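You operate a simulated robot arm through the tools that you are given. There is no shell and no other tool.

The job below is to be done with a simulated two-armed robot. You get a single attempt, and the scene is never put back.

TASK
Bolt the green plate into the guide with the driver.
Fine: run all three of its bolts home; the driver ends on the blue mat with its switch on IN.

Only the result counts: the job must be done as asked and must still hold three seconds after the hand-in. Knocking over, shifting, dropping, spilling or breaking anything else fails it.

THE ROBOT
Two 7-joint arms with fingered hands on one trunk that stands fixed in place. Base frame: the origin is at the foot of the trunk, x ahead of it, y to its left, z up. Readings come in mm, degrees, newtons and seconds.
The left shoulder is at [21, 208, 1313], the right one opposite. Payload 5 kg a hand.
The tool frame of a hand sits at the grasp point between the pads (the TCP): z along the fingers, y along the line on which they close. The tips reach 48 mm beyond it. Largest opening 160 mm; the body of the gripper starts 56 mm behind the TCP. The gripper is a hand of 4 fingers: y runs from the thumb to the fingers, the wrist lies at [-26, -142, -252] in the tool frame.
Orientation is that of the tool frame in the base frame, as a unit quaternion [x, y, z, w]. With the fingers straight down and the wrist toward the robot, the tool's x, y and z point along [0, 1, 0], [1, 0, 0] and [0, 0, -1] of the base frame.

THE INTERFACE
- The arms move only by the tool move_arm. It takes "left_motion", "right_motion" or both (then of equal length, played together; a hand with none holds still); each is a list that holds one entry, the list of rows, each a list of 6 numbers: the turn, a rotation vector about the tool's x, y, z in degrees, then the shift along the tool's x, y, z in mm. In form: [[[wx, wy, wz, dx, dy, dz], ...]]. A call has 1 to 20 rows; each row is the pose to reach, as a shift and turn from the pose commanded when the call began, along the tool's axes at that moment. Each row takes 0.2 s and may step no farther than 50 mm and 8.6 degrees from the row before; otherwise, the whole call is refused. Where a pose cannot be reached the arm comes as near as it can. A force on the tool above 40 N (or 10 N above the force at the start of the call, whichever is more), or a blocked arm, ends the call early, and 0.2 s more pass. In this call time passes only in rows, and 0.2 s behind the last. The reply holds the time, the measured pose of the TCP, the force on the tool along the base axes, the opening and the grip force, in the units named above and with some noise, with the torque about the TCP (base axes, N m) and any sound that the robot's microphone picked up, and new pictures: "show" is both (left out), scene, wrist or none (wrist: the cameras of the hands that moved).
- Cameras (640 x 400 px; columns grow to the right, rows downward): "scene" is now at [97.8, 22.1, 1508.1]; the picture's right is [0.19, -0.98, 0.00], its down [-0.47, -0.09, -0.88] and it looks along [0.86, 0.17, -0.48] (base axes); focal length 303 px, centre (320, 200). "left" rides on the left gripper at [-87, -133, -189] in its tool frame; the picture's right is [-0.83, -0.26, 0.49], its down [0.51, -0.71, 0.49] and it looks along [0.22, 0.66, 0.72] (tool axes); focal length 238 px, centre (320, 200). "right" rides on the right gripper at [87, -133, -189] in its tool frame; the picture's right is [-0.83, 0.26, -0.49], its down [-0.51, -0.71, 0.49] and it looks along [-0.22, 0.66, 0.72] (tool axes); focal length 238 px, centre (320, 200). There is no depth. A picture from a camera that has moved, and an enlarged one, comes with that camera's place and axes in the base frame and with its lens. The place of the scene camera against the robot may be out by one fixed shift of up to 12 mm in any direction.
- move_column(by): slides the trunk up (or, below 0, down) by that many mm; the arms and the scene camera ride with it, the base frame stays. It gives what a move gives, with no picture.
- set_fingers(index, middle, ring, thumb_bend, thumb_turn, hand): sets how far each is bent, from 0 (flat) to 1 (curled in); at 0.3 the hand is open as for a grip, at 0.7 the pads meet at the TCP. One left out holds its place. A second passes; each finger stops where it meets its share of the squeeze, and holds until it gets a number again. It is the only way to open and close the hand. It gives what a move gives, with no picture; readings hold the bend of each and the force on the fingers (four entries, about 0 where the hand has none), thumb and palm. thumb_turn goes from beside the hand (0) to across from the fingers (1), as for a grip.
- pan_tilt(pan, tilt): turns the head with the scene camera to pan (to the left, within 86 degrees either way) and tilt (down, from -29 to 69), counted from straight ahead of the robot. It gives what a move gives, and a new picture of the scene camera.
- close_up(camera, box): a new picture of the part [left, top, right, bottom] of that camera's present view, enlarged. No time passes.
- close_job(): hands the job in; it is judged then, once.

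Places have to be worked out from the pictures, the camera data and where the tool is seen. Open the grippers and draw the arms clear of the work before you hand the job in, unless the task says otherwise.

The tools are called after "Call:" by a JSON object that holds its "op" and its "data". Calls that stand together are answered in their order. move_arm: Moves the arms, as the interface text tells. Its arguments: {"type":"object","properties":{"left_motion":{"type":"array"},"right_motion":{"type":"array"},"show":{"type":"string","enum":["both","scene","wrist","none"]}},"required":[]} The other tools are called the same way: move_column (by) slides the trunk up or down; set_fingers (index, middle, ring, thumb_bend, thumb_turn, hand) moves the fingers one by one; pan_tilt (pan, tilt) turns the head that bears the scene camera; close_up (camera, box) takes an enlarged picture of a part of a camera's view; close_job () hands the job in.

At the start:

```text
time_s: 0.0
left_ee_pos: [722.8, 409.9, 1294.6]
left_orientation: [0.707, 0.707, 0.001, 0.0]
left_wrist_force: [-0.1, 0.5, 0.1]
left_ft_torque: [0.01, -0.02, -0.01]
left_grip_width: 159.5
left_gripper_force: 0.1
left_shape: jaw
left_bend: [0.3, 0.3, 0.3, 0.3, 0.98]
left_finger forces: [0.0, 0.0, 0.0, 0.1, 0.1, 0.0]
right_ee_pos: [628.4, -276.0, 1267.7]
right_orientation: [0.707, 0.707, 0.001, -0.001]
right_wrist_force: [0.2, -0.4, 0.5]
right_ft_torque: [-0.03, -0.02, 0.0]
right_grip_width: 159.5
right_gripper_force: 0.1
right_shape: jaw
right_bend: [0.3, 0.3, 0.3, 0.3, 0.98]
right_finger forces: [0.0, 0.0, 0.0, 0.1, 0.1, 0.0]
trunk travel left (down, up): [-315.0, 375.0]
head pan, tilt: [11.0, 28.5]
```

scene: 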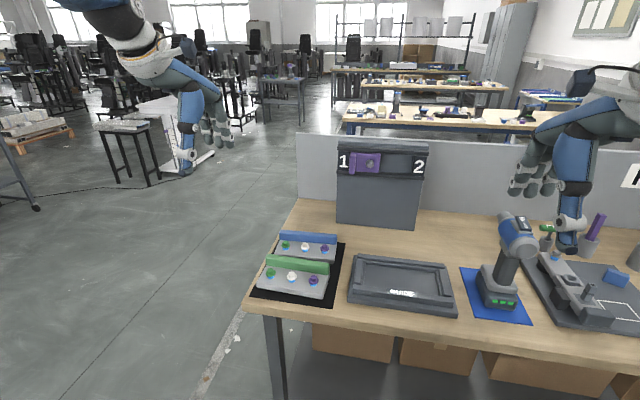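
right: 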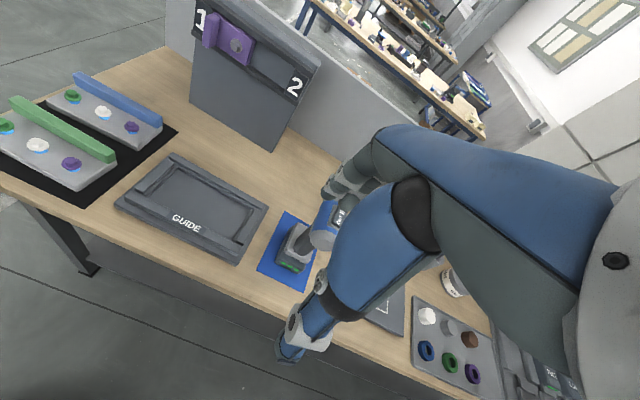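
left: 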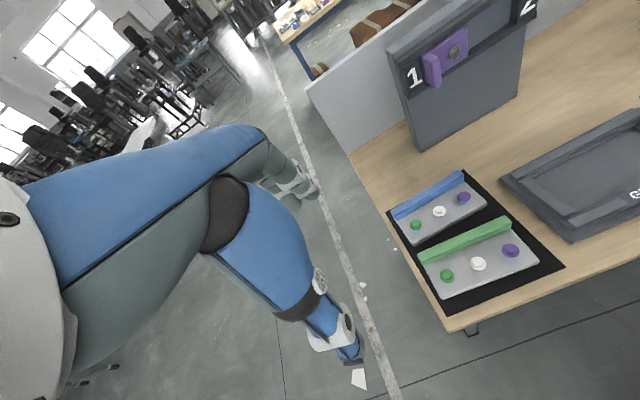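

The pictures show two plates (blue, green) on a black mat at the left, a guide tray in the middle, a driver on a blue mat, and a bit/bolt area at the right. I take close-ups of each to learn the details.

Call:
{"op": "close_up", "data": {"camera": "scene", "box": [240, 210, 360, 310]}}

Call:
{"op": "close_up", "data": {"camera": "scene", "box": [340, 230, 480, 330]}}

Call:
{"op": "close_up", "data": {"camera": "scene", "box": [450, 190, 640, 340]}}

Call:
{"op": "close_up", "data": {"camera": "scene", "box": [320, 130, 450, 230]}}

Call:
{"op": "close_up", "data": {"camera": "right", "box": [0, 60, 320, 300]}}

Call:
{"op": "close_up", "data": {"camera": "right", "box": [240, 160, 560, 400]}}

Call:
{"op": "close_up", "data": {"camera": "left", "box": [370, 140, 640, 340]}}

```text
4.00 times, centred on (300, 260) of scene
camera zoom: at [97.8, 22.1, 1508.1], right [0.19, -0.98, 0.0], down [-0.47, -0.09, -0.88], along [0.86, 0.17, -0.48], focal length 1213 px, centre (400, -40)
```

zoom: 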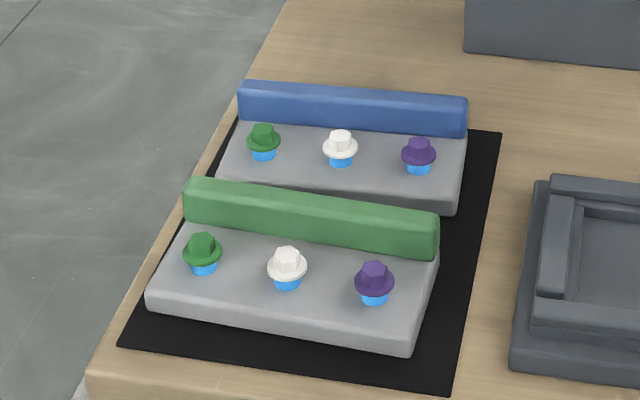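

```text
4.00 times, centred on (410, 280) of scene
camera zoom: at [97.8, 22.1, 1508.1], right [0.19, -0.98, 0.0], down [-0.47, -0.09, -0.88], along [0.86, 0.17, -0.48], focal length 1213 px, centre (-40, -120)
```

zoom: 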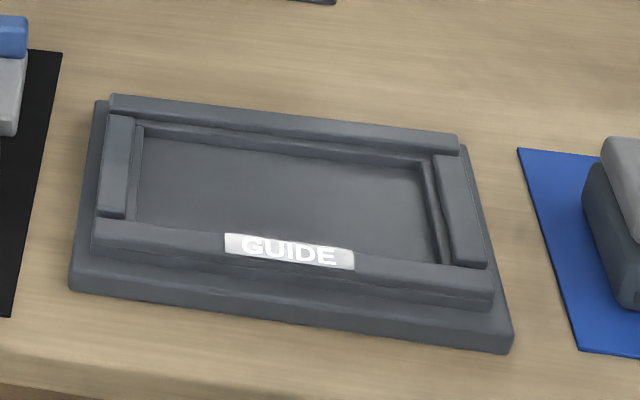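

```text
2.67 times, centred on (545, 265) of scene
camera zoom: at [97.8, 22.1, 1508.1], right [0.19, -0.98, 0.0], down [-0.47, -0.09, -0.88], along [0.86, 0.17, -0.48], focal length 809 px, centre (-280, 27)
```

zoom: 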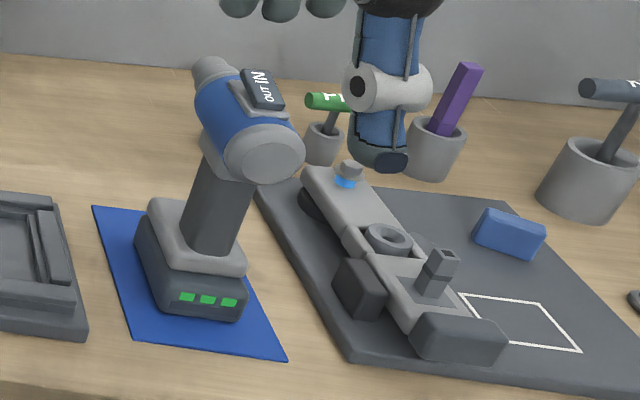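

```text
4.00 times, centred on (385, 180) of scene
camera zoom: at [97.8, 22.1, 1508.1], right [0.19, -0.98, 0.0], down [-0.47, -0.09, -0.88], along [0.86, 0.17, -0.48], focal length 1213 px, centre (60, 280)
```

zoom: 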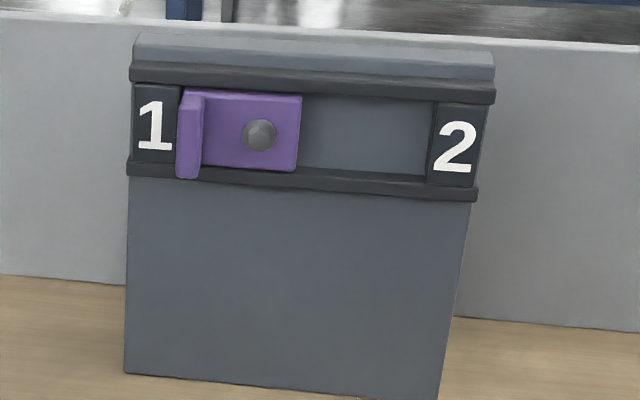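

```text
1.67 times, centred on (160, 180) of right
camera zoom: at [494.4, -190.6, 1455.3], right [0.26, -0.83, 0.49], down [-0.71, -0.51, -0.49], along [0.66, -0.22, -0.72], focal length 397 px, centre (587, 233)
```

zoom: 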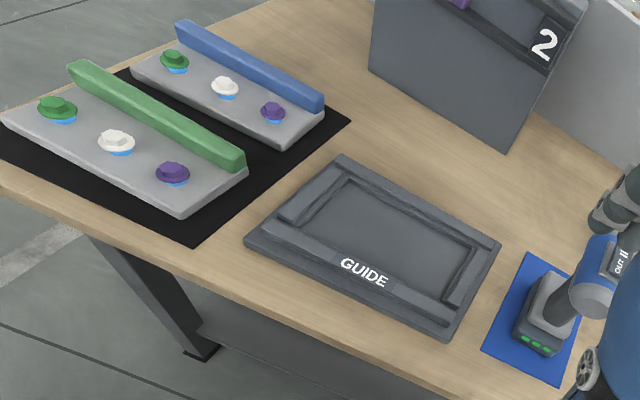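

```text
1.67 times, centred on (400, 280) of right
camera zoom: at [494.4, -190.6, 1455.3], right [0.26, -0.83, 0.49], down [-0.71, -0.51, -0.49], along [0.66, -0.22, -0.72], focal length 397 px, centre (187, 67)
```

zoom: 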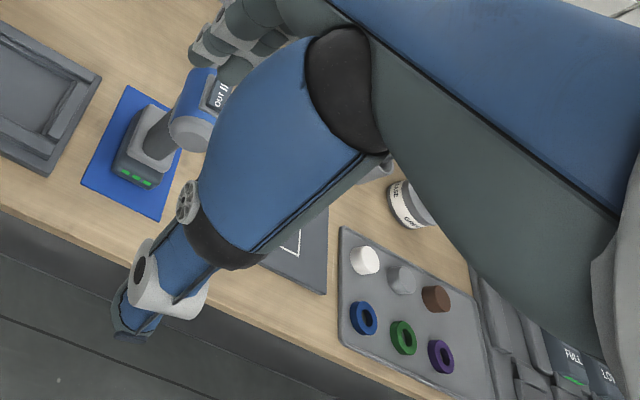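

```text
2.00 times, centred on (505, 240) of left
camera zoom: at [589.3, 323.0, 1483.6], right [-0.26, -0.83, -0.49], down [-0.71, 0.51, -0.49], along [0.66, 0.22, -0.72], focal length 477 px, centre (-50, 120)
```

zoom: 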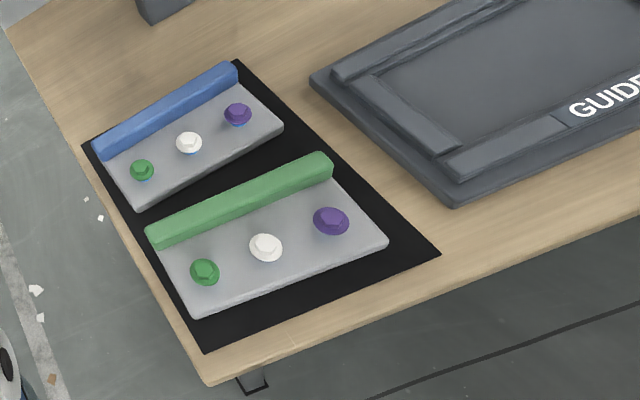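

The green plate carries its own three half-driven bolts beside its fin; the driver stands on its battery with an IN/OUT switch on top. I turn the head to look over the right side and down at the table.

Call:
{"op": "pan_tilt", "data": {"pan": -20, "tilt": 40}}

Call:
{"op": "close_up", "data": {"camera": "scene", "box": [120, 100, 440, 300]}}

Call:
{"op": "close_up", "data": {"camera": "scene", "box": [320, 100, 640, 300]}}

```text
time_s: 1.0
left_ee_pos: [722.5, 409.1, 1295.2]
left_orientation: [0.707, 0.707, 0.001, 0.0]
left_wrist_force: [-0.5, -1.1, -0.6]
left_ft_torque: [0.03, 0.02, 0.0]
left_grip_width: 159.7
left_gripper_force: 0.1
left_shape: jaw
left_bend: [0.3, 0.3, 0.3, 0.3, 0.98]
left_finger forces: [0.1, 0.0, 0.1, 0.0, 0.0, 0.0]
right_ee_pos: [627.9, -276.4, 1266.8]
right_orientation: [0.707, 0.707, 0.0, 0.0]
right_wrist_force: [-0.5, -0.2, 0.5]
right_ft_torque: [0.0, 0.01, 0.02]
right_grip_width: 159.6
right_gripper_force: 0.0
right_shape: jaw
right_bend: [0.3, 0.3, 0.3, 0.3, 0.98]
right_finger forces: [0.0, 0.0, 0.0, 0.1, 0.1, 0.0]
trunk travel left (down, up): [-315.0, 375.0]
head pan, tilt: [-20.0, 40.0]
camera scene: at [88.3, -24.3, 1490.3], right [-0.34, -0.94, 0.0], down [-0.6, 0.22, -0.77], along [0.72, -0.26, -0.64], focal length 303 px, centre (320, 200)
```

scene: 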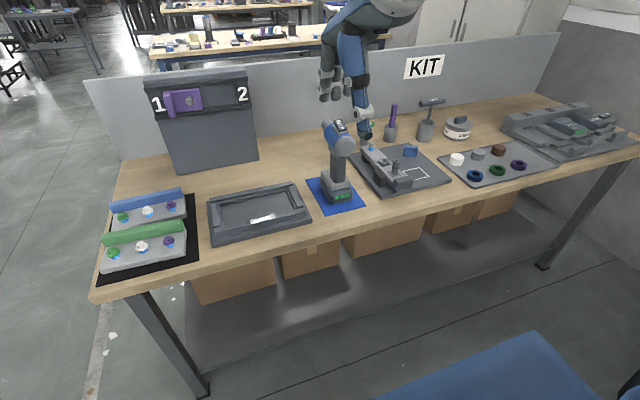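

```text
2.00 times, centred on (280, 200) of scene
camera zoom: at [88.3, -24.3, 1490.3], right [-0.34, -0.94, 0.0], down [-0.6, 0.22, -0.77], along [0.72, -0.26, -0.64], focal length 606 px, centre (400, 200)
```

zoom: 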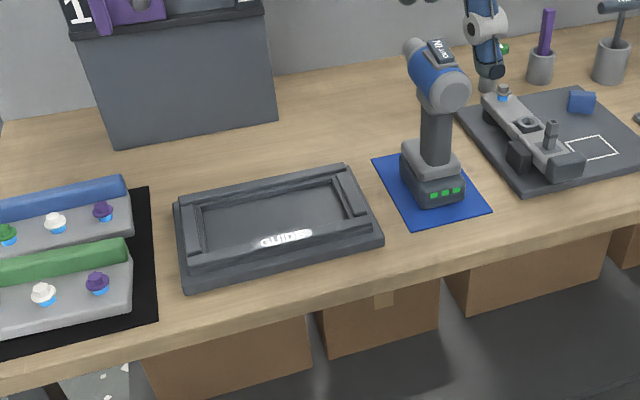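

```text
2.00 times, centred on (480, 200) of scene
camera zoom: at [88.3, -24.3, 1490.3], right [-0.34, -0.94, 0.0], down [-0.6, 0.22, -0.77], along [0.72, -0.26, -0.64], focal length 606 px, centre (0, 200)
```

zoom: 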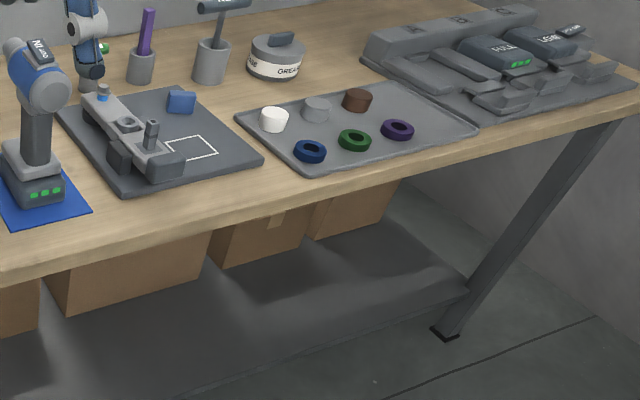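

The table top seems to be near z = 843 and the driver stands near (815, -345), nose away from the robot. I move both hands (still high up) so their cameras get closer views of the plate and of the driver.

Call:
{"op": "move_arm", "data": {"left_motion": [[[0, 0, 0, -22, -20, 27], [0, 0, 0, -45, -40, 54], [0, 0, 0, -67, -60, 81], [0, 0, 0, -90, -80, 108], [0, 0, 0, -112, -100, 135], [0, 0, 0, -135, -120, 161], [0, 0, 0, -157, -140, 188], [0, 0, 0, -180, -160, 215]]], "right_motion": [[[0, 0, 0, -25, 9, 2], [0, 0, 0, -51, 18, 4], [0, 0, 0, -76, 27, 6], [0, 0, 0, -102, 36, 8], [0, 0, 0, -127, 45, 10], [0, 0, 0, -153, 54, 12], [0, 0, 0, -178, 63, 14], [0, 0, 0, -204, 72, 17]]]}}

```text
time_s: 2.8
left_ee_pos: [562.1, 227.6, 1078.0]
left_orientation: [0.707, 0.707, 0.001, -0.001]
left_wrist_force: [0.8, -0.3, 0.2]
left_ft_torque: [0.17, 0.08, 0.02]
left_grip_width: 159.7
left_gripper_force: 0.0
left_shape: jaw
left_bend: [0.3, 0.3, 0.3, 0.3, 0.97]
left_finger forces: [0.1, 0.0, 0.0, 0.1, 0.0, 0.0]
right_ee_pos: [699.8, -484.0, 1246.1]
right_orientation: [0.708, 0.706, 0.0, 0.0]
right_wrist_force: [0.0, -0.5, -1.5]
right_ft_torque: [0.16, 0.03, 0.03]
right_grip_width: 159.8
right_gripper_force: 0.0
right_shape: jaw
right_bend: [0.3, 0.3, 0.3, 0.3, 0.97]
right_finger forces: [0.0, 0.0, 0.1, 0.0, 0.1, 0.1]
trunk travel left (down, up): [-315.0, 375.0]
head pan, tilt: [-20.0, 40.0]
camera scene: at [89.0, -27.3, 1490.2], right [-0.34, -0.94, 0.0], down [-0.6, 0.22, -0.77], along [0.72, -0.26, -0.64], focal length 303 px, centre (320, 200)
camera right: at [567.1, -398.0, 1435.2], right [0.26, -0.84, 0.48], down [-0.71, -0.5, -0.49], along [0.65, -0.22, -0.72], focal length 238 px, centre (320, 200)
camera left: at [428.2, 140.2, 1266.6], right [-0.26, -0.83, -0.49], down [-0.71, 0.51, -0.49], along [0.66, 0.22, -0.72], focal length 238 px, centre (320, 200)
```

scene: 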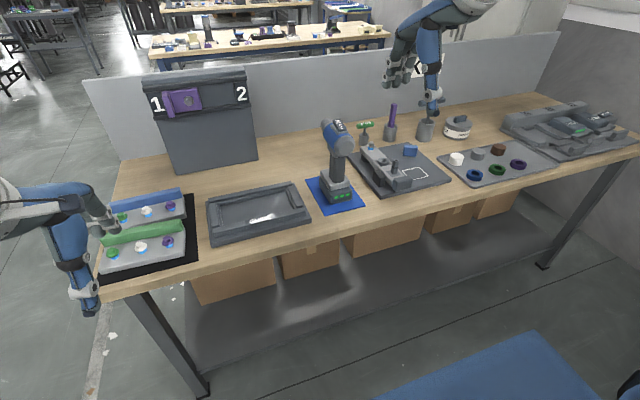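
right: 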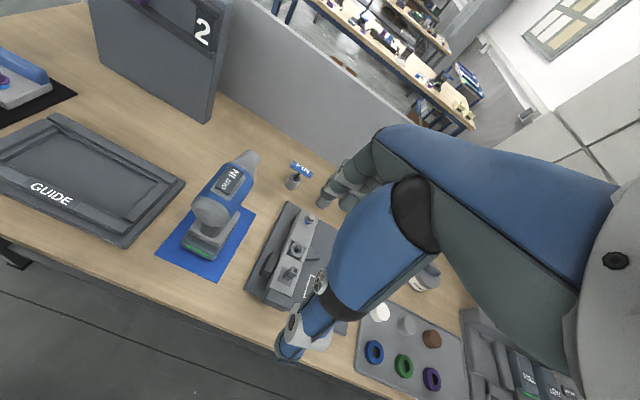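
left: 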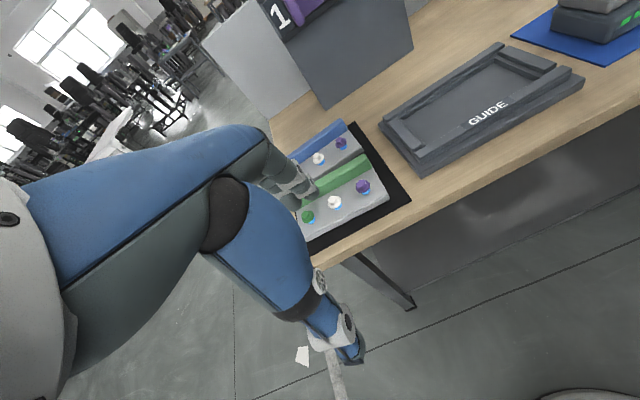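

I zoom in on the driver, its switch, and the plate and guide.

Call:
{"op": "close_up", "data": {"camera": "right", "box": [140, 130, 300, 290]}}

Call:
{"op": "close_up", "data": {"camera": "right", "box": [190, 145, 270, 205]}}

Call:
{"op": "close_up", "data": {"camera": "left", "box": [260, 100, 420, 260]}}

Call:
{"op": "close_up", "data": {"camera": "left", "box": [370, 20, 610, 190]}}

Call:
{"op": "close_up", "data": {"camera": "scene", "box": [80, 170, 220, 270]}}

```text
2.50 times, centred on (220, 210) of right
camera zoom: at [567.1, -398.0, 1435.2], right [0.26, -0.84, 0.48], down [-0.71, -0.5, -0.49], along [0.65, -0.22, -0.72], focal length 596 px, centre (570, 175)
```

zoom: 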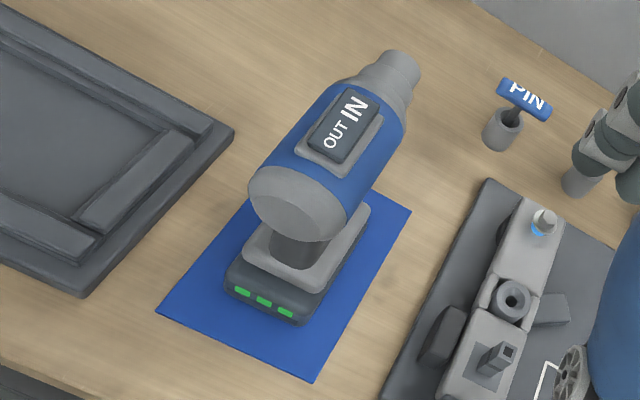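

```text
6.67 times, centred on (230, 175) of right
camera zoom: at [567.1, -398.0, 1435.2], right [0.26, -0.84, 0.48], down [-0.71, -0.5, -0.49], along [0.65, -0.22, -0.72], focal length 1589 px, centre (920, 367)
```

zoom: 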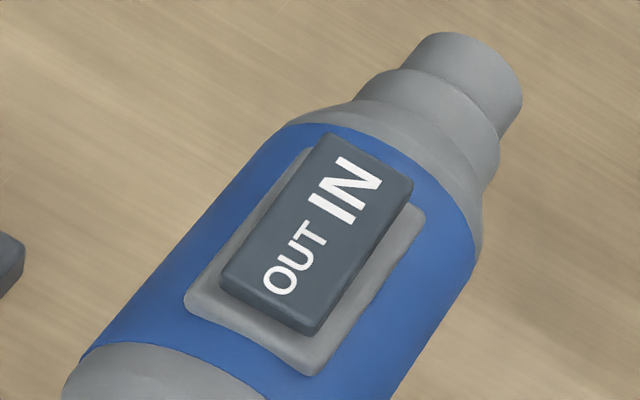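

```text
2.50 times, centred on (340, 180) of left
camera zoom: at [428.2, 140.2, 1266.6], right [-0.26, -0.83, -0.49], down [-0.71, 0.51, -0.49], along [0.66, 0.22, -0.72], focal length 596 px, centre (270, 250)
```

zoom: 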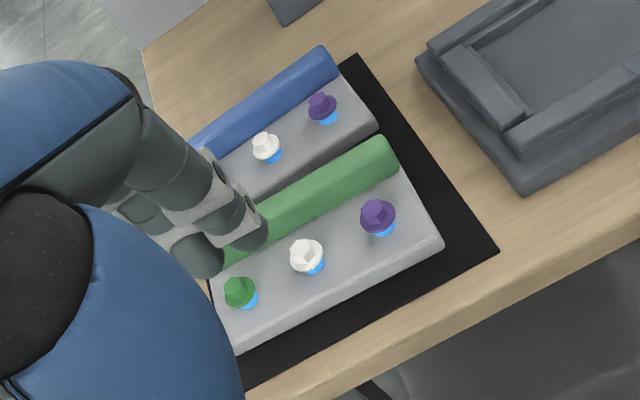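

```text
2.35 times, centred on (490, 105) of left
camera zoom: at [428.2, 140.2, 1266.6], right [-0.26, -0.83, -0.49], down [-0.71, 0.51, -0.49], along [0.66, 0.22, -0.72], focal length 561 px, centre (-80, 424)
```

zoom: 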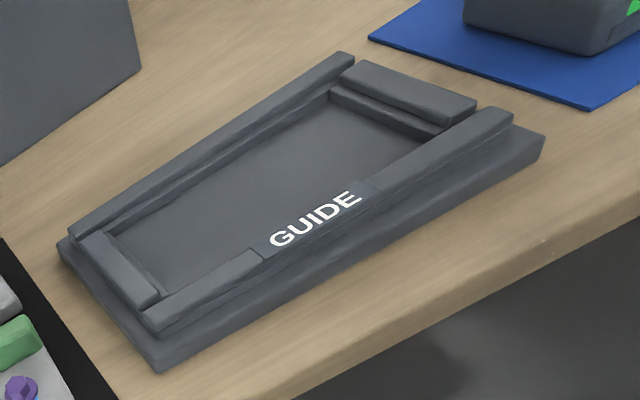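

```text
4.00 times, centred on (150, 220) of scene
camera zoom: at [89.0, -27.3, 1490.2], right [-0.34, -0.94, 0.0], down [-0.6, 0.22, -0.77], along [0.72, -0.26, -0.64], focal length 1213 px, centre (1000, 120)
```

zoom: 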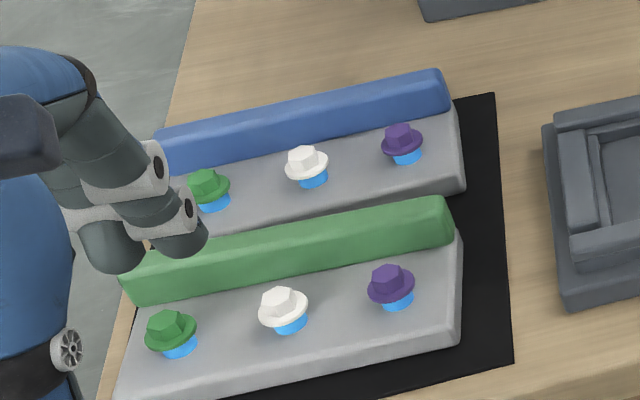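

The switch on the driver's top reads OUT (rear) / IN (nose side); it needs a side view later. I bring the right hand toward the guide with the camera tipped more downward for a measured view of guide and plate.

Call:
{"op": "move_arm", "data": {"right_motion": [[[5, 0, 0, 37, -12, 13], [10, 0, 0, 74, -24, 26], [15, 0, 0, 111, -36, 39], [20, 0, 0, 148, -48, 52], [25, 0, 0, 184, -60, 66]]]}}

Call:
{"op": "close_up", "data": {"camera": "right", "box": [140, 70, 300, 190]}}

Call:
{"op": "close_up", "data": {"camera": "right", "box": [0, 0, 200, 130]}}

```text
time_s: 4.0
left_ee_pos: [562.8, 230.6, 1076.8]
left_orientation: [0.707, 0.707, -0.001, 0.001]
left_wrist_force: [-0.3, 1.0, 0.1]
left_ft_torque: [-0.12, 0.06, -0.02]
left_grip_width: 159.6
left_gripper_force: 0.0
left_shape: jaw
left_bend: [0.3, 0.3, 0.3, 0.3, 0.97]
left_finger forces: [0.0, 0.0, 0.0, 0.0, 0.0, 0.0]
right_ee_pos: [639.1, -295.3, 1183.8]
right_orientation: [0.691, 0.69, -0.154, -0.153]
right_wrist_force: [0.3, 1.2, -0.1]
right_ft_torque: [-0.07, 0.01, 0.04]
right_grip_width: 159.7
right_gripper_force: 0.1
right_shape: jaw
right_bend: [0.3, 0.3, 0.3, 0.3, 0.97]
right_finger forces: [0.0, 0.0, 0.0, 0.1, 0.1, 0.0]
trunk travel left (down, up): [-315.0, 375.0]
head pan, tilt: [-20.0, 40.0]
camera scene: at [89.0, -22.9, 1490.3], right [-0.34, -0.94, 0.0], down [-0.6, 0.22, -0.77], along [0.72, -0.26, -0.64], focal length 303 px, centre (320, 200)
camera right: at [598.2, -208.1, 1409.6], right [0.44, -0.83, 0.33], down [-0.85, -0.51, -0.14], along [0.29, -0.22, -0.93], focal length 238 px, centre (320, 200)
```

scene: 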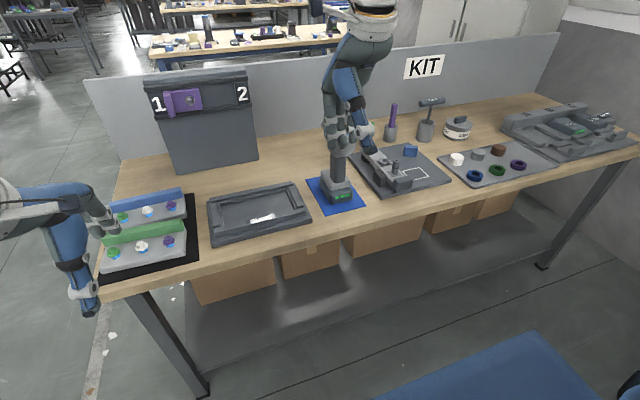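
right: 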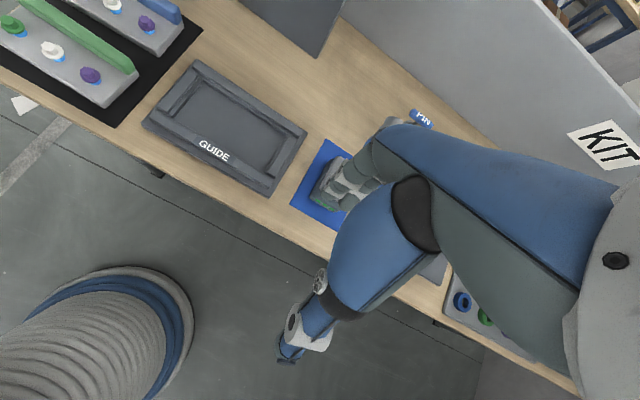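

```text
3.33 times, centred on (220, 130) of right
camera zoom: at [598.2, -208.1, 1409.6], right [0.44, -0.83, 0.33], down [-0.85, -0.51, -0.14], along [0.29, -0.22, -0.93], focal length 794 px, centre (653, 433)
```

zoom: 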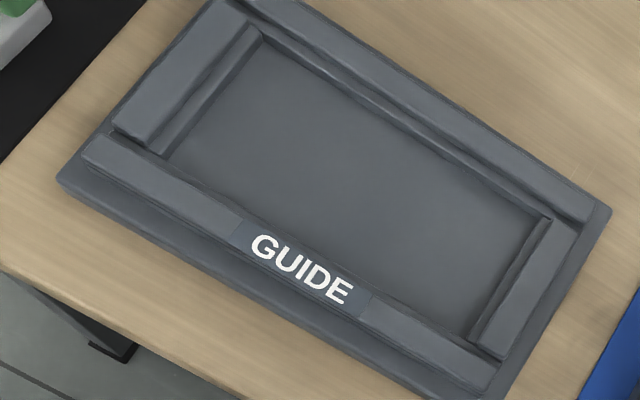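

```text
3.08 times, centred on (100, 65) of right
camera zoom: at [598.2, -208.1, 1409.6], right [0.44, -0.83, 0.33], down [-0.85, -0.51, -0.14], along [0.29, -0.22, -0.93], focal length 733 px, centre (997, 615)
```

zoom: 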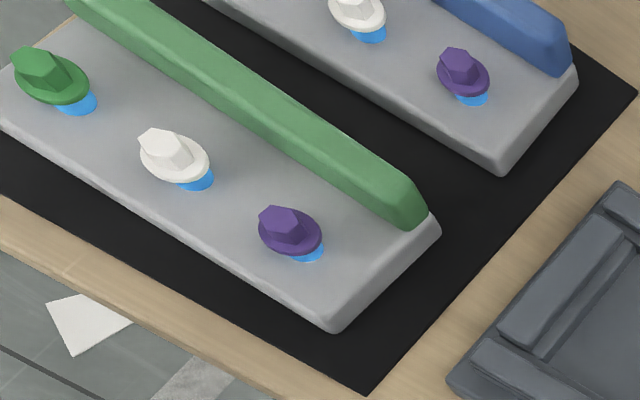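

Triangulating left and right wrist views puts the table near z = 868, bolt heads near z = 915 in a row at x ≈ 731, y ≈ 156–282, and the guide pocket centre near (803, -86). I zoom on the fin and rails to pin down heights.

Call:
{"op": "close_up", "data": {"camera": "right", "box": [60, 20, 160, 110]}}

Call:
{"op": "close_up", "data": {"camera": "left", "box": [320, 130, 400, 200]}}

Call:
{"op": "close_up", "data": {"camera": "scene", "box": [0, 160, 140, 320]}}

Call:
{"op": "close_up", "data": {"camera": "right", "box": [0, 0, 80, 60]}}

```text
4.44 times, centred on (110, 65) of right
camera zoom: at [598.2, -208.1, 1409.6], right [0.44, -0.83, 0.33], down [-0.85, -0.51, -0.14], along [0.29, -0.22, -0.93], focal length 1059 px, centre (1253, 800)
```

zoom: 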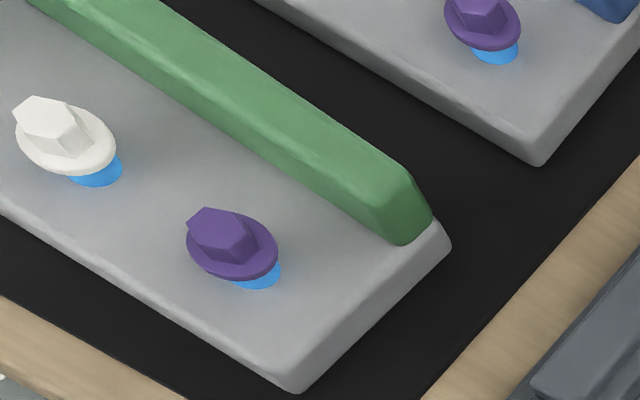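

```text
5.71 times, centred on (360, 165) of left
camera zoom: at [428.3, 144.2, 1266.1], right [-0.26, -0.83, -0.49], down [-0.71, 0.51, -0.49], along [0.66, 0.22, -0.72], focal length 1362 px, centre (91, 400)
```

zoom: 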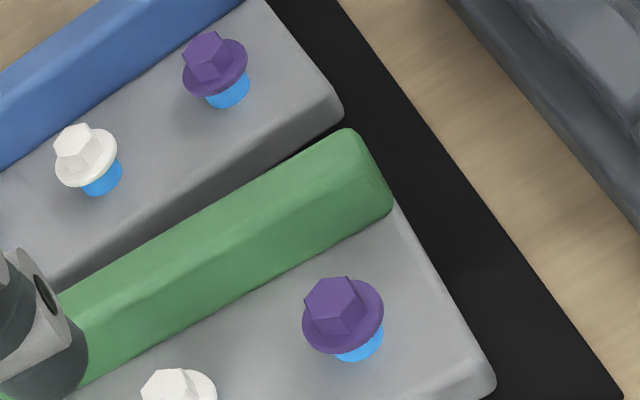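

```text
2.50 times, centred on (70, 240) of scene
camera zoom: at [89.0, -22.9, 1490.3], right [-0.34, -0.94, 0.0], down [-0.6, 0.22, -0.77], along [0.72, -0.26, -0.64], focal length 758 px, centre (945, 100)
```

zoom: 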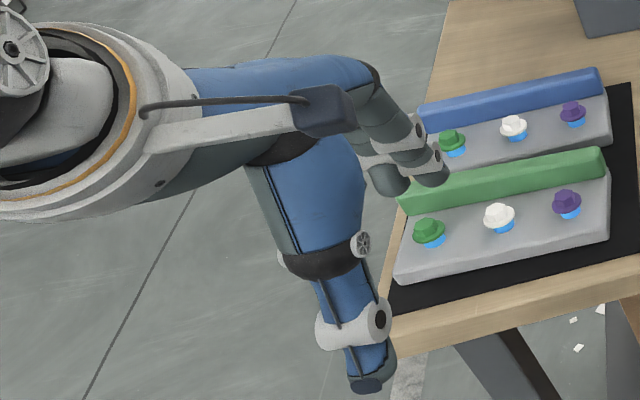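

```text
6.67 times, centred on (40, 30) of right
camera zoom: at [598.2, -208.1, 1409.6], right [0.44, -0.83, 0.33], down [-0.85, -0.51, -0.14], along [0.29, -0.22, -0.93], focal length 1589 px, centre (2187, 1333)
```

zoom: 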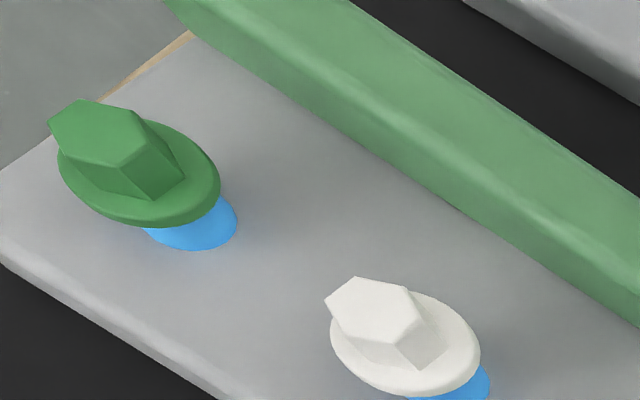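

Fin: about 20 mm thick, top at z ≈ 917, centre near (788, 221), yaw about -2°; plate top z ≈ 889. Before grasping I partly close the left hand in the air to learn its finger geometry.

Call:
{"op": "set_fingers", "data": {"hand": "left", "index": 0.55, "middle": 0.55, "ring": 0.55, "thumb_bend": 0.55, "thumb_turn": 1}}

Call:
{"op": "close_up", "data": {"camera": "left", "box": [160, 80, 480, 400]}}

Call:
{"op": "close_up", "data": {"camera": "scene", "box": [0, 160, 140, 320]}}

Call:
{"op": "close_up", "data": {"camera": "right", "box": [0, 200, 240, 400]}}

```text
time_s: 5.0
left_ee_pos: [560.9, 230.1, 1077.1]
left_orientation: [0.708, 0.707, 0.0, 0.0]
left_wrist_force: [0.3, 0.0, 0.1]
left_ft_torque: [0.02, 0.01, 0.02]
left_grip_width: 71.3
left_gripper_force: 0.0
left_shape: fingers
left_bend: [0.55, 0.55, 0.55, 0.55, 1.0]
left_finger forces: [0.0, 0.1, 0.0, 0.1, 0.1, 0.0]
right_ee_pos: [638.1, -296.1, 1182.8]
right_orientation: [0.69, 0.691, -0.153, -0.153]
right_wrist_force: [0.3, 1.1, 0.0]
right_ft_torque: [-0.01, -0.01, -0.01]
right_grip_width: 159.8
right_gripper_force: 0.0
right_shape: jaw
right_bend: [0.3, 0.3, 0.3, 0.3, 0.97]
right_finger forces: [0.1, 0.0, 0.0, 0.0, 0.0, 0.0]
trunk travel left (down, up): [-315.0, 375.0]
head pan, tilt: [-20.0, 40.0]
```

```text
1.25 times, centred on (320, 240) of left
camera zoom: at [427.7, 143.0, 1266.5], right [-0.26, -0.83, -0.49], down [-0.71, 0.51, -0.49], along [0.66, 0.22, -0.72], focal length 298 px, centre (320, 150)
```

zoom: 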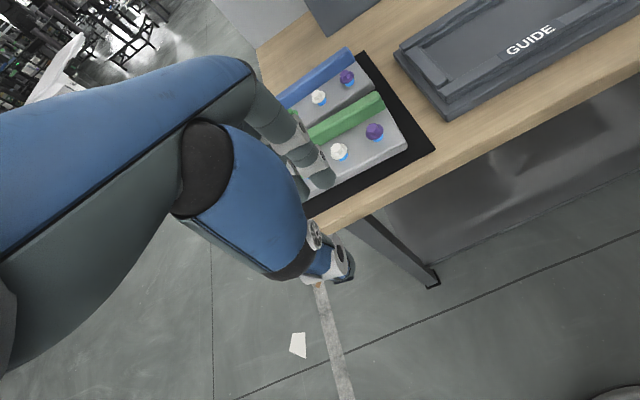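

```text
2.50 times, centred on (70, 240) of scene
camera zoom: at [88.3, -24.4, 1490.3], right [-0.34, -0.94, 0.0], down [-0.6, 0.22, -0.77], along [0.72, -0.26, -0.64], focal length 758 px, centre (945, 100)
```

zoom: 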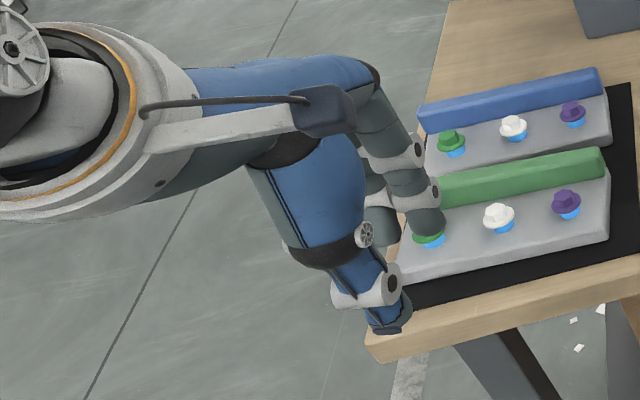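

```text
2.00 times, centred on (120, 300) of right
camera zoom: at [597.4, -209.5, 1409.2], right [0.44, -0.83, 0.33], down [-0.85, -0.51, -0.14], along [0.29, -0.22, -0.93], focal length 477 px, centre (720, 0)
```

zoom: 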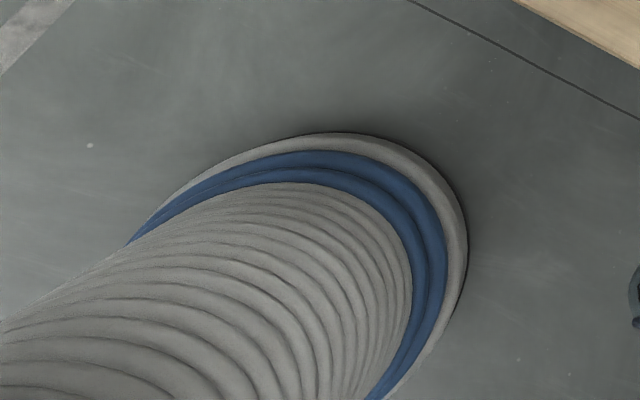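

With bend 0.55 the opening is 71 mm and the tips reach about 48–50 mm beyond the TCP, which suits the fin between the white and green bolts. I move the left hand above that spot, tips still 35 mm over the fin.

Call:
{"op": "move_arm", "data": {"left_motion": [[[0, 0, 0.4, 4, 38, 13], [0, 0, 0.8, 8, 75, 26], [0, 0, 1.2, 12, 113, 39], [0, 0, 1.6, 16, 151, 52], [0, 0, 2.0, 20, 189, 65], [0, 0, 2.2, 23, 226, 78]]]}}

Call:
{"op": "pan_tilt", "data": {"pan": 12, "tilt": 38}}

Call:
{"op": "close_up", "data": {"camera": "scene", "box": [220, 130, 380, 240]}}

Call:
{"op": "close_up", "data": {"camera": "left", "box": [240, 120, 440, 340]}}

Call:
{"op": "close_up", "data": {"camera": "right", "box": [0, 0, 160, 120]}}

```text
time_s: 6.4
left_ee_pos: [791.5, 252.2, 1001.1]
left_orientation: [0.721, 0.693, 0.0, -0.001]
left_wrist_force: [1.4, 0.6, -1.2]
left_ft_torque: [-0.01, 0.04, 0.04]
left_grip_width: 71.0
left_gripper_force: 0.1
left_shape: fingers
left_bend: [0.55, 0.55, 0.55, 0.55, 1.0]
left_finger forces: [0.0, 0.0, 0.0, 0.0, 0.1, 0.0]
right_ee_pos: [640.1, -296.1, 1181.3]
right_orientation: [0.691, 0.69, -0.153, -0.154]
right_wrist_force: [-0.6, -0.4, 0.1]
right_ft_torque: [-0.01, 0.08, 0.0]
right_grip_width: 159.8
right_gripper_force: 0.1
right_shape: jaw
right_bend: [0.3, 0.3, 0.3, 0.3, 0.97]
right_finger forces: [0.0, 0.1, 0.1, 0.0, 0.0, 0.0]
trunk travel left (down, up): [-315.0, 375.0]
head pan, tilt: [-20.0, 40.0]
camera scene: at [90.1, -24.2, 1490.1], right [-0.34, -0.94, 0.0], down [-0.61, 0.22, -0.77], along [0.72, -0.26, -0.64], focal length 303 px, centre (320, 200)
camera left: at [654.8, 169.2, 1190.1], right [-0.29, -0.82, -0.49], down [-0.69, 0.53, -0.49], along [0.66, 0.19, -0.72], focal length 238 px, centre (320, 200)
```

scene: 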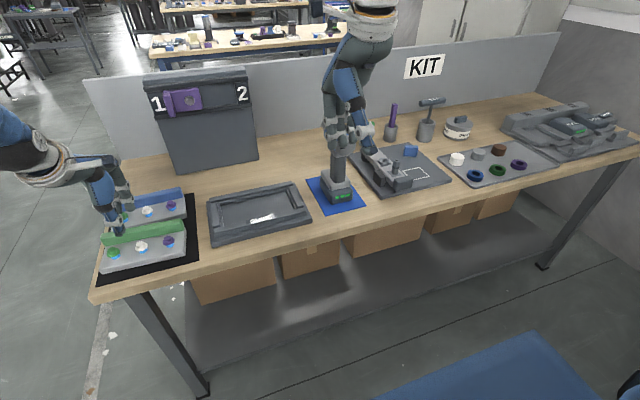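
left: 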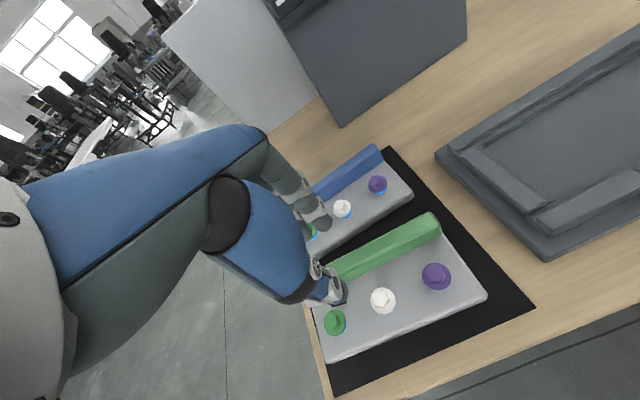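

```text
time_s: 7.3
left_ee_pos: [789.7, 250.0, 1001.6]
left_orientation: [0.721, 0.693, -0.001, 0.0]
left_wrist_force: [0.4, -0.4, 0.3]
left_ft_torque: [-0.04, 0.0, -0.02]
left_grip_width: 71.2
left_gripper_force: 0.0
left_shape: fingers
left_bend: [0.55, 0.55, 0.55, 0.55, 1.0]
left_finger forces: [0.1, 0.0, 0.0, 0.0, 0.0, 0.0]
right_ee_pos: [638.6, -295.4, 1182.3]
right_orientation: [0.691, 0.69, -0.153, -0.153]
right_wrist_force: [0.6, -0.1, -0.3]
right_ft_torque: [0.02, 0.02, 0.03]
right_grip_width: 159.7
right_gripper_force: 0.1
right_shape: jaw
right_bend: [0.3, 0.3, 0.3, 0.3, 0.97]
right_finger forces: [0.0, 0.0, 0.0, 0.0, 0.1, 0.0]
trunk travel left (down, up): [-315.0, 375.0]
head pan, tilt: [12.0, 38.0]
camera scene: at [93.3, 22.4, 1493.3], right [0.21, -0.98, 0.0], down [-0.6, -0.13, -0.79], along [0.77, 0.16, -0.62], focal length 303 px, centre (320, 200)
```

scene: 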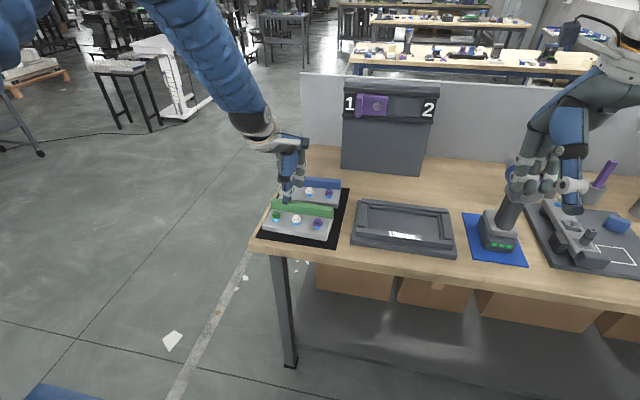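

```text
3.64 times, centred on (300, 185) of scene
camera zoom: at [93.3, 22.4, 1493.3], right [0.21, -0.98, 0.0], down [-0.6, -0.13, -0.79], along [0.77, 0.16, -0.62], focal length 1103 px, centre (393, 254)
```

zoom: 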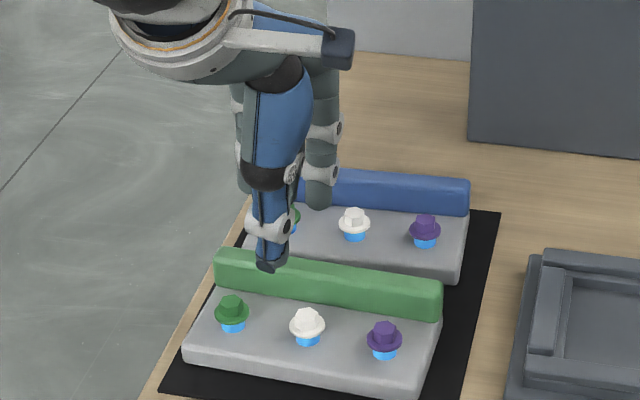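

```text
1.82 times, centred on (340, 230) of left
camera zoom: at [653.4, 168.5, 1191.2], right [-0.29, -0.82, -0.49], down [-0.69, 0.53, -0.49], along [0.66, 0.19, -0.72], focal length 433 px, centre (284, 146)
```

zoom: 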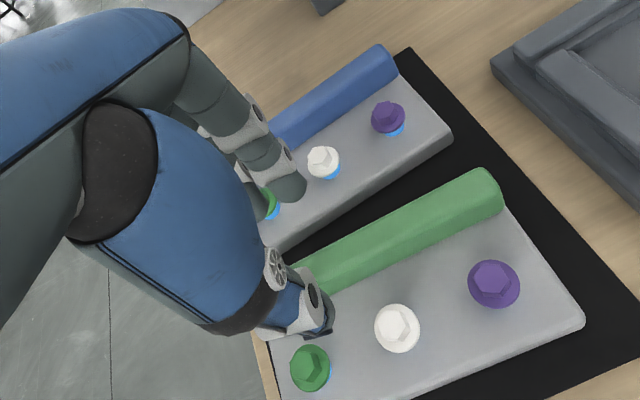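

```text
3.33 times, centred on (80, 60) of right
camera zoom: at [597.8, -209.6, 1409.1], right [0.44, -0.83, 0.33], down [-0.85, -0.51, -0.14], along [0.29, -0.22, -0.93], focal length 794 px, centre (1120, 667)
```

zoom: 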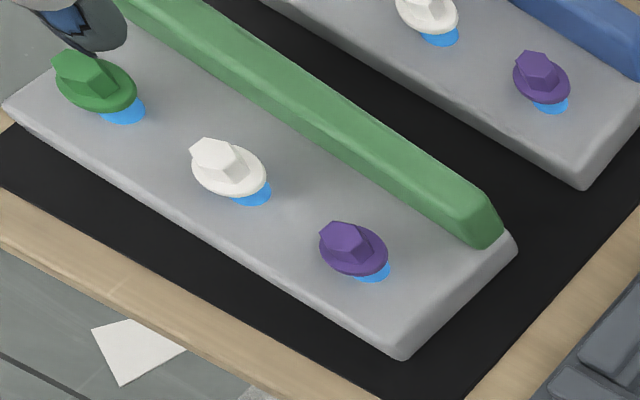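

Thumb sits in line with the gap between the white and green bolts, and the yaw matches the plate. I lower 45 mm first and look.

Call:
{"op": "move_arm", "data": {"left_motion": [[[0, 0, 0, 1, 0, 15], [0, 0, 0, 2, 0, 30], [0, 0, 0, 2, 0, 45]]], "show": "wrist"}}

Call:
{"op": "close_up", "data": {"camera": "scene", "box": [250, 150, 350, 240]}}

Call:
{"op": "close_up", "data": {"camera": "left", "box": [260, 180, 460, 380]}}

Call:
{"op": "close_up", "data": {"camera": "right", "box": [0, 0, 120, 90]}}

```text
time_s: 8.1
left_ee_pos: [787.3, 254.0, 955.4]
left_orientation: [0.721, 0.693, 0.0, 0.0]
left_wrist_force: [1.3, -0.7, 1.1]
left_ft_torque: [-0.01, 0.08, -0.05]
left_grip_width: 71.1
left_gripper_force: 0.1
left_shape: fingers
left_bend: [0.55, 0.55, 0.55, 0.55, 1.0]
left_finger forces: [0.0, 0.0, 0.0, 0.0, 0.1, 0.0]
right_ee_pos: [639.8, -296.8, 1182.3]
right_orientation: [0.69, 0.69, -0.153, -0.154]
right_wrist_force: [0.4, 0.3, 0.4]
right_ft_torque: [-0.03, 0.04, 0.04]
right_grip_width: 159.5
right_gripper_force: 0.0
right_shape: jaw
right_bend: [0.3, 0.3, 0.3, 0.3, 0.97]
right_finger forces: [0.1, 0.1, 0.0, 0.0, 0.0, 0.0]
trunk travel left (down, up): [-315.0, 375.0]
head pan, tilt: [12.0, 38.0]
camera left: at [650.9, 172.1, 1145.0], right [-0.29, -0.82, -0.49], down [-0.69, 0.53, -0.49], along [0.66, 0.19, -0.72], focal length 238 px, centre (320, 200)
```

left: 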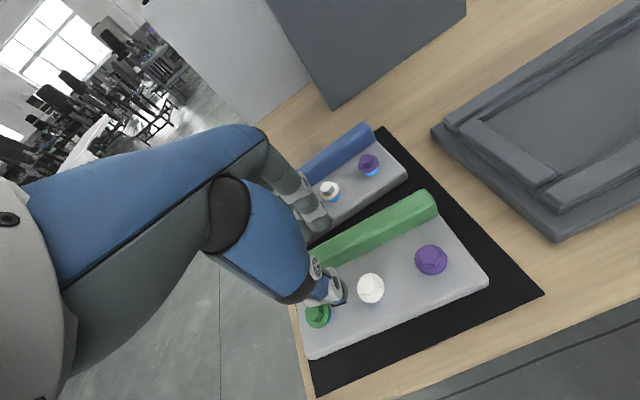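

```text
4.44 times, centred on (300, 195) of scene
camera zoom: at [93.7, 22.7, 1493.2], right [0.21, -0.98, 0.0], down [-0.6, -0.13, -0.79], along [0.77, 0.16, -0.62], focal length 1348 px, centre (409, 222)
```

zoom: 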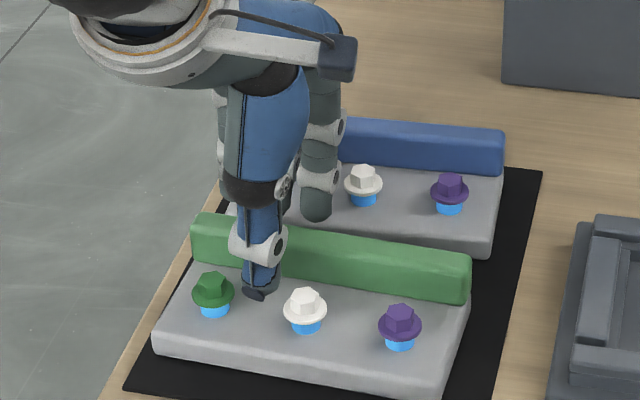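

```text
2.00 times, centred on (360, 280) of left
camera zoom: at [650.9, 172.1, 1145.0], right [-0.29, -0.82, -0.49], down [-0.69, 0.53, -0.49], along [0.66, 0.19, -0.72], focal length 477 px, centre (240, 40)
```

zoom: 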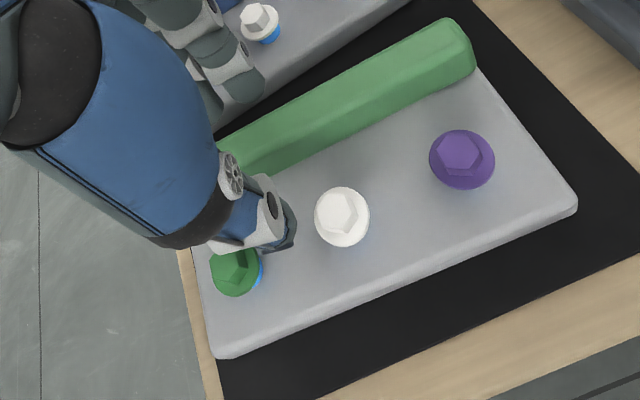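

```text
4.44 times, centred on (60, 45) of right
camera zoom: at [598.2, -209.5, 1408.9], right [0.44, -0.83, 0.33], down [-0.85, -0.51, -0.14], along [0.29, -0.22, -0.93], focal length 1059 px, centre (1476, 889)
```

zoom: 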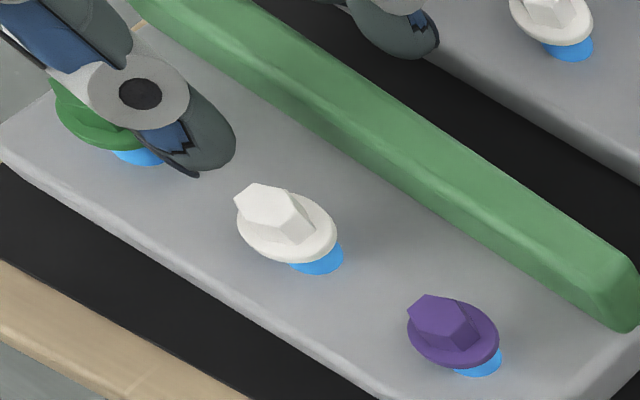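

The thumb tip is between the green and white bolts and the fingers are behind the fin. I lower another 14 mm.

Call:
{"op": "move_arm", "data": {"left_motion": [[[0, 0, 0, 0, 1, 7], [0, 0, 0, 0, 1, 14]]], "show": "none"}}

Call:
{"op": "close_up", "data": {"camera": "right", "box": [0, 0, 120, 90]}}

Call:
{"op": "close_up", "data": {"camera": "left", "box": [260, 180, 460, 380]}}

```text
time_s: 8.7
left_ee_pos: [789.7, 255.3, 940.8]
left_orientation: [0.72, 0.694, 0.0, 0.0]
left_wrist_force: [0.1, -0.1, 0.6]
left_ft_torque: [0.0, 0.08, 0.02]
left_grip_width: 71.2
left_gripper_force: 0.1
left_shape: fingers
left_bend: [0.55, 0.55, 0.55, 0.55, 1.0]
left_finger forces: [0.0, 0.0, 0.1, 0.0, 0.0, 0.1]
right_ee_pos: [638.9, -295.8, 1181.7]
right_orientation: [0.69, 0.691, -0.153, -0.153]
right_wrist_force: [0.5, 0.1, -0.2]
right_ft_torque: [0.02, 0.0, -0.01]
right_grip_width: 159.8
right_gripper_force: 0.0
right_shape: jaw
right_bend: [0.3, 0.3, 0.3, 0.3, 0.97]
right_finger forces: [0.0, 0.0, 0.0, 0.0, 0.1, 0.0]
trunk travel left (down, up): [-315.0, 375.0]
head pan, tilt: [12.0, 38.0]
```

```text
4.44 times, centred on (60, 45) of right
camera zoom: at [597.6, -209.6, 1409.2], right [0.44, -0.83, 0.33], down [-0.85, -0.51, -0.14], along [0.29, -0.22, -0.93], focal length 1059 px, centre (1476, 889)
```

zoom: 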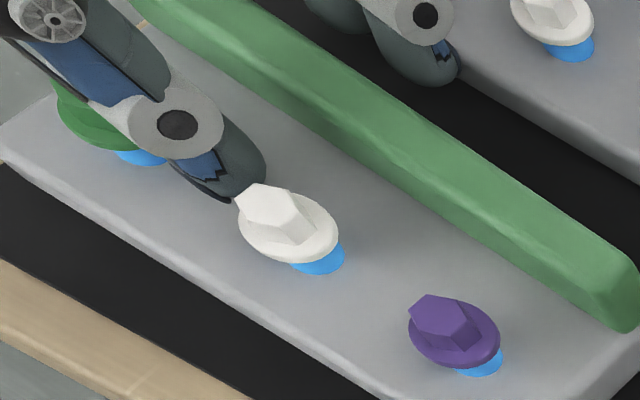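

```text
2.00 times, centred on (360, 280) of left
camera zoom: at [652.1, 172.2, 1130.7], right [-0.29, -0.82, -0.49], down [-0.69, 0.53, -0.49], along [0.66, 0.19, -0.72], focal length 477 px, centre (240, 40)
```

zoom: 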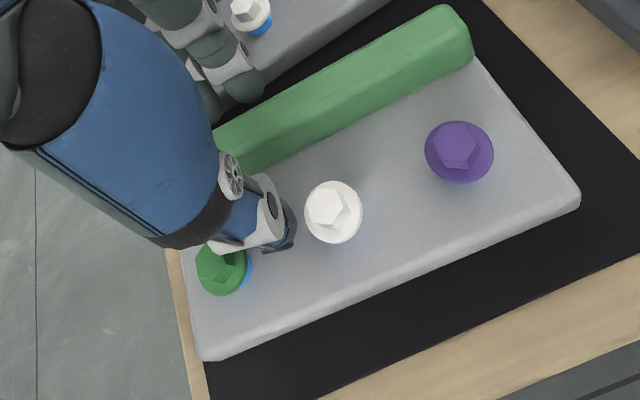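

No contact so far. I close thumb and fingers onto the fin.

Call:
{"op": "set_fingers", "data": {"hand": "left", "index": 0.78, "middle": 0.78, "ring": 0.78, "thumb_bend": 0.78}}

Call:
{"op": "close_up", "data": {"camera": "right", "box": [0, 0, 120, 90]}}

Call:
{"op": "close_up", "data": {"camera": "left", "box": [260, 180, 460, 380]}}

```text
time_s: 9.7
left_ee_pos: [788.6, 254.1, 941.8]
left_orientation: [0.721, 0.693, 0.0, -0.001]
left_wrist_force: [-1.0, 2.9, -0.2]
left_ft_torque: [-0.09, 0.24, -0.46]
left_grip_width: 30.3
left_gripper_force: 27.7
left_shape: fingers
left_bend: [0.66, 0.67, 0.69, 0.67, 1.0]
left_finger forces: [9.7, 8.0, 8.6, 0.1, 28.0, 0.0]
right_ee_pos: [638.9, -296.4, 1182.8]
right_orientation: [0.69, 0.691, -0.153, -0.153]
right_wrist_force: [0.2, 0.0, 0.8]
right_ft_torque: [-0.03, -0.02, -0.02]
right_grip_width: 159.9
right_gripper_force: 0.0
right_shape: jaw
right_bend: [0.3, 0.3, 0.3, 0.3, 0.97]
right_finger forces: [0.0, 0.0, 0.0, 0.0, 0.1, 0.0]
trunk travel left (down, up): [-315.0, 375.0]
head pan, tilt: [12.0, 38.0]
```

```text
4.44 times, centred on (60, 45) of right
camera zoom: at [597.5, -209.4, 1409.3], right [0.44, -0.83, 0.33], down [-0.85, -0.51, -0.14], along [0.29, -0.22, -0.93], focal length 1059 px, centre (1476, 889)
```

zoom: 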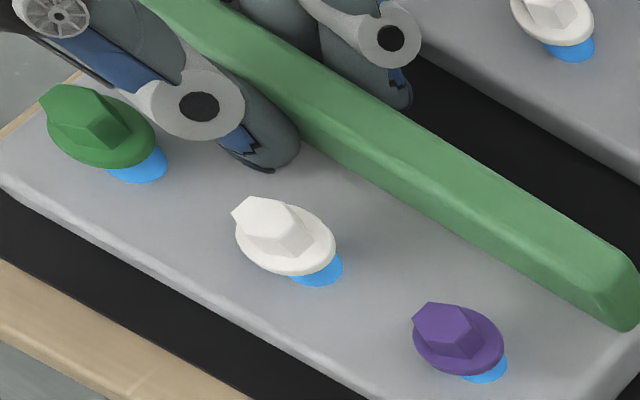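

```text
2.00 times, centred on (360, 280) of left
camera zoom: at [651.9, 172.4, 1130.7], right [-0.29, -0.82, -0.49], down [-0.69, 0.53, -0.49], along [0.66, 0.19, -0.72], focal length 477 px, centre (240, 40)
```

zoom: 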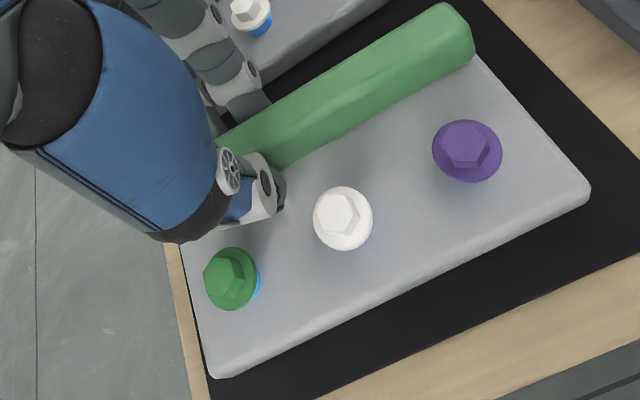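

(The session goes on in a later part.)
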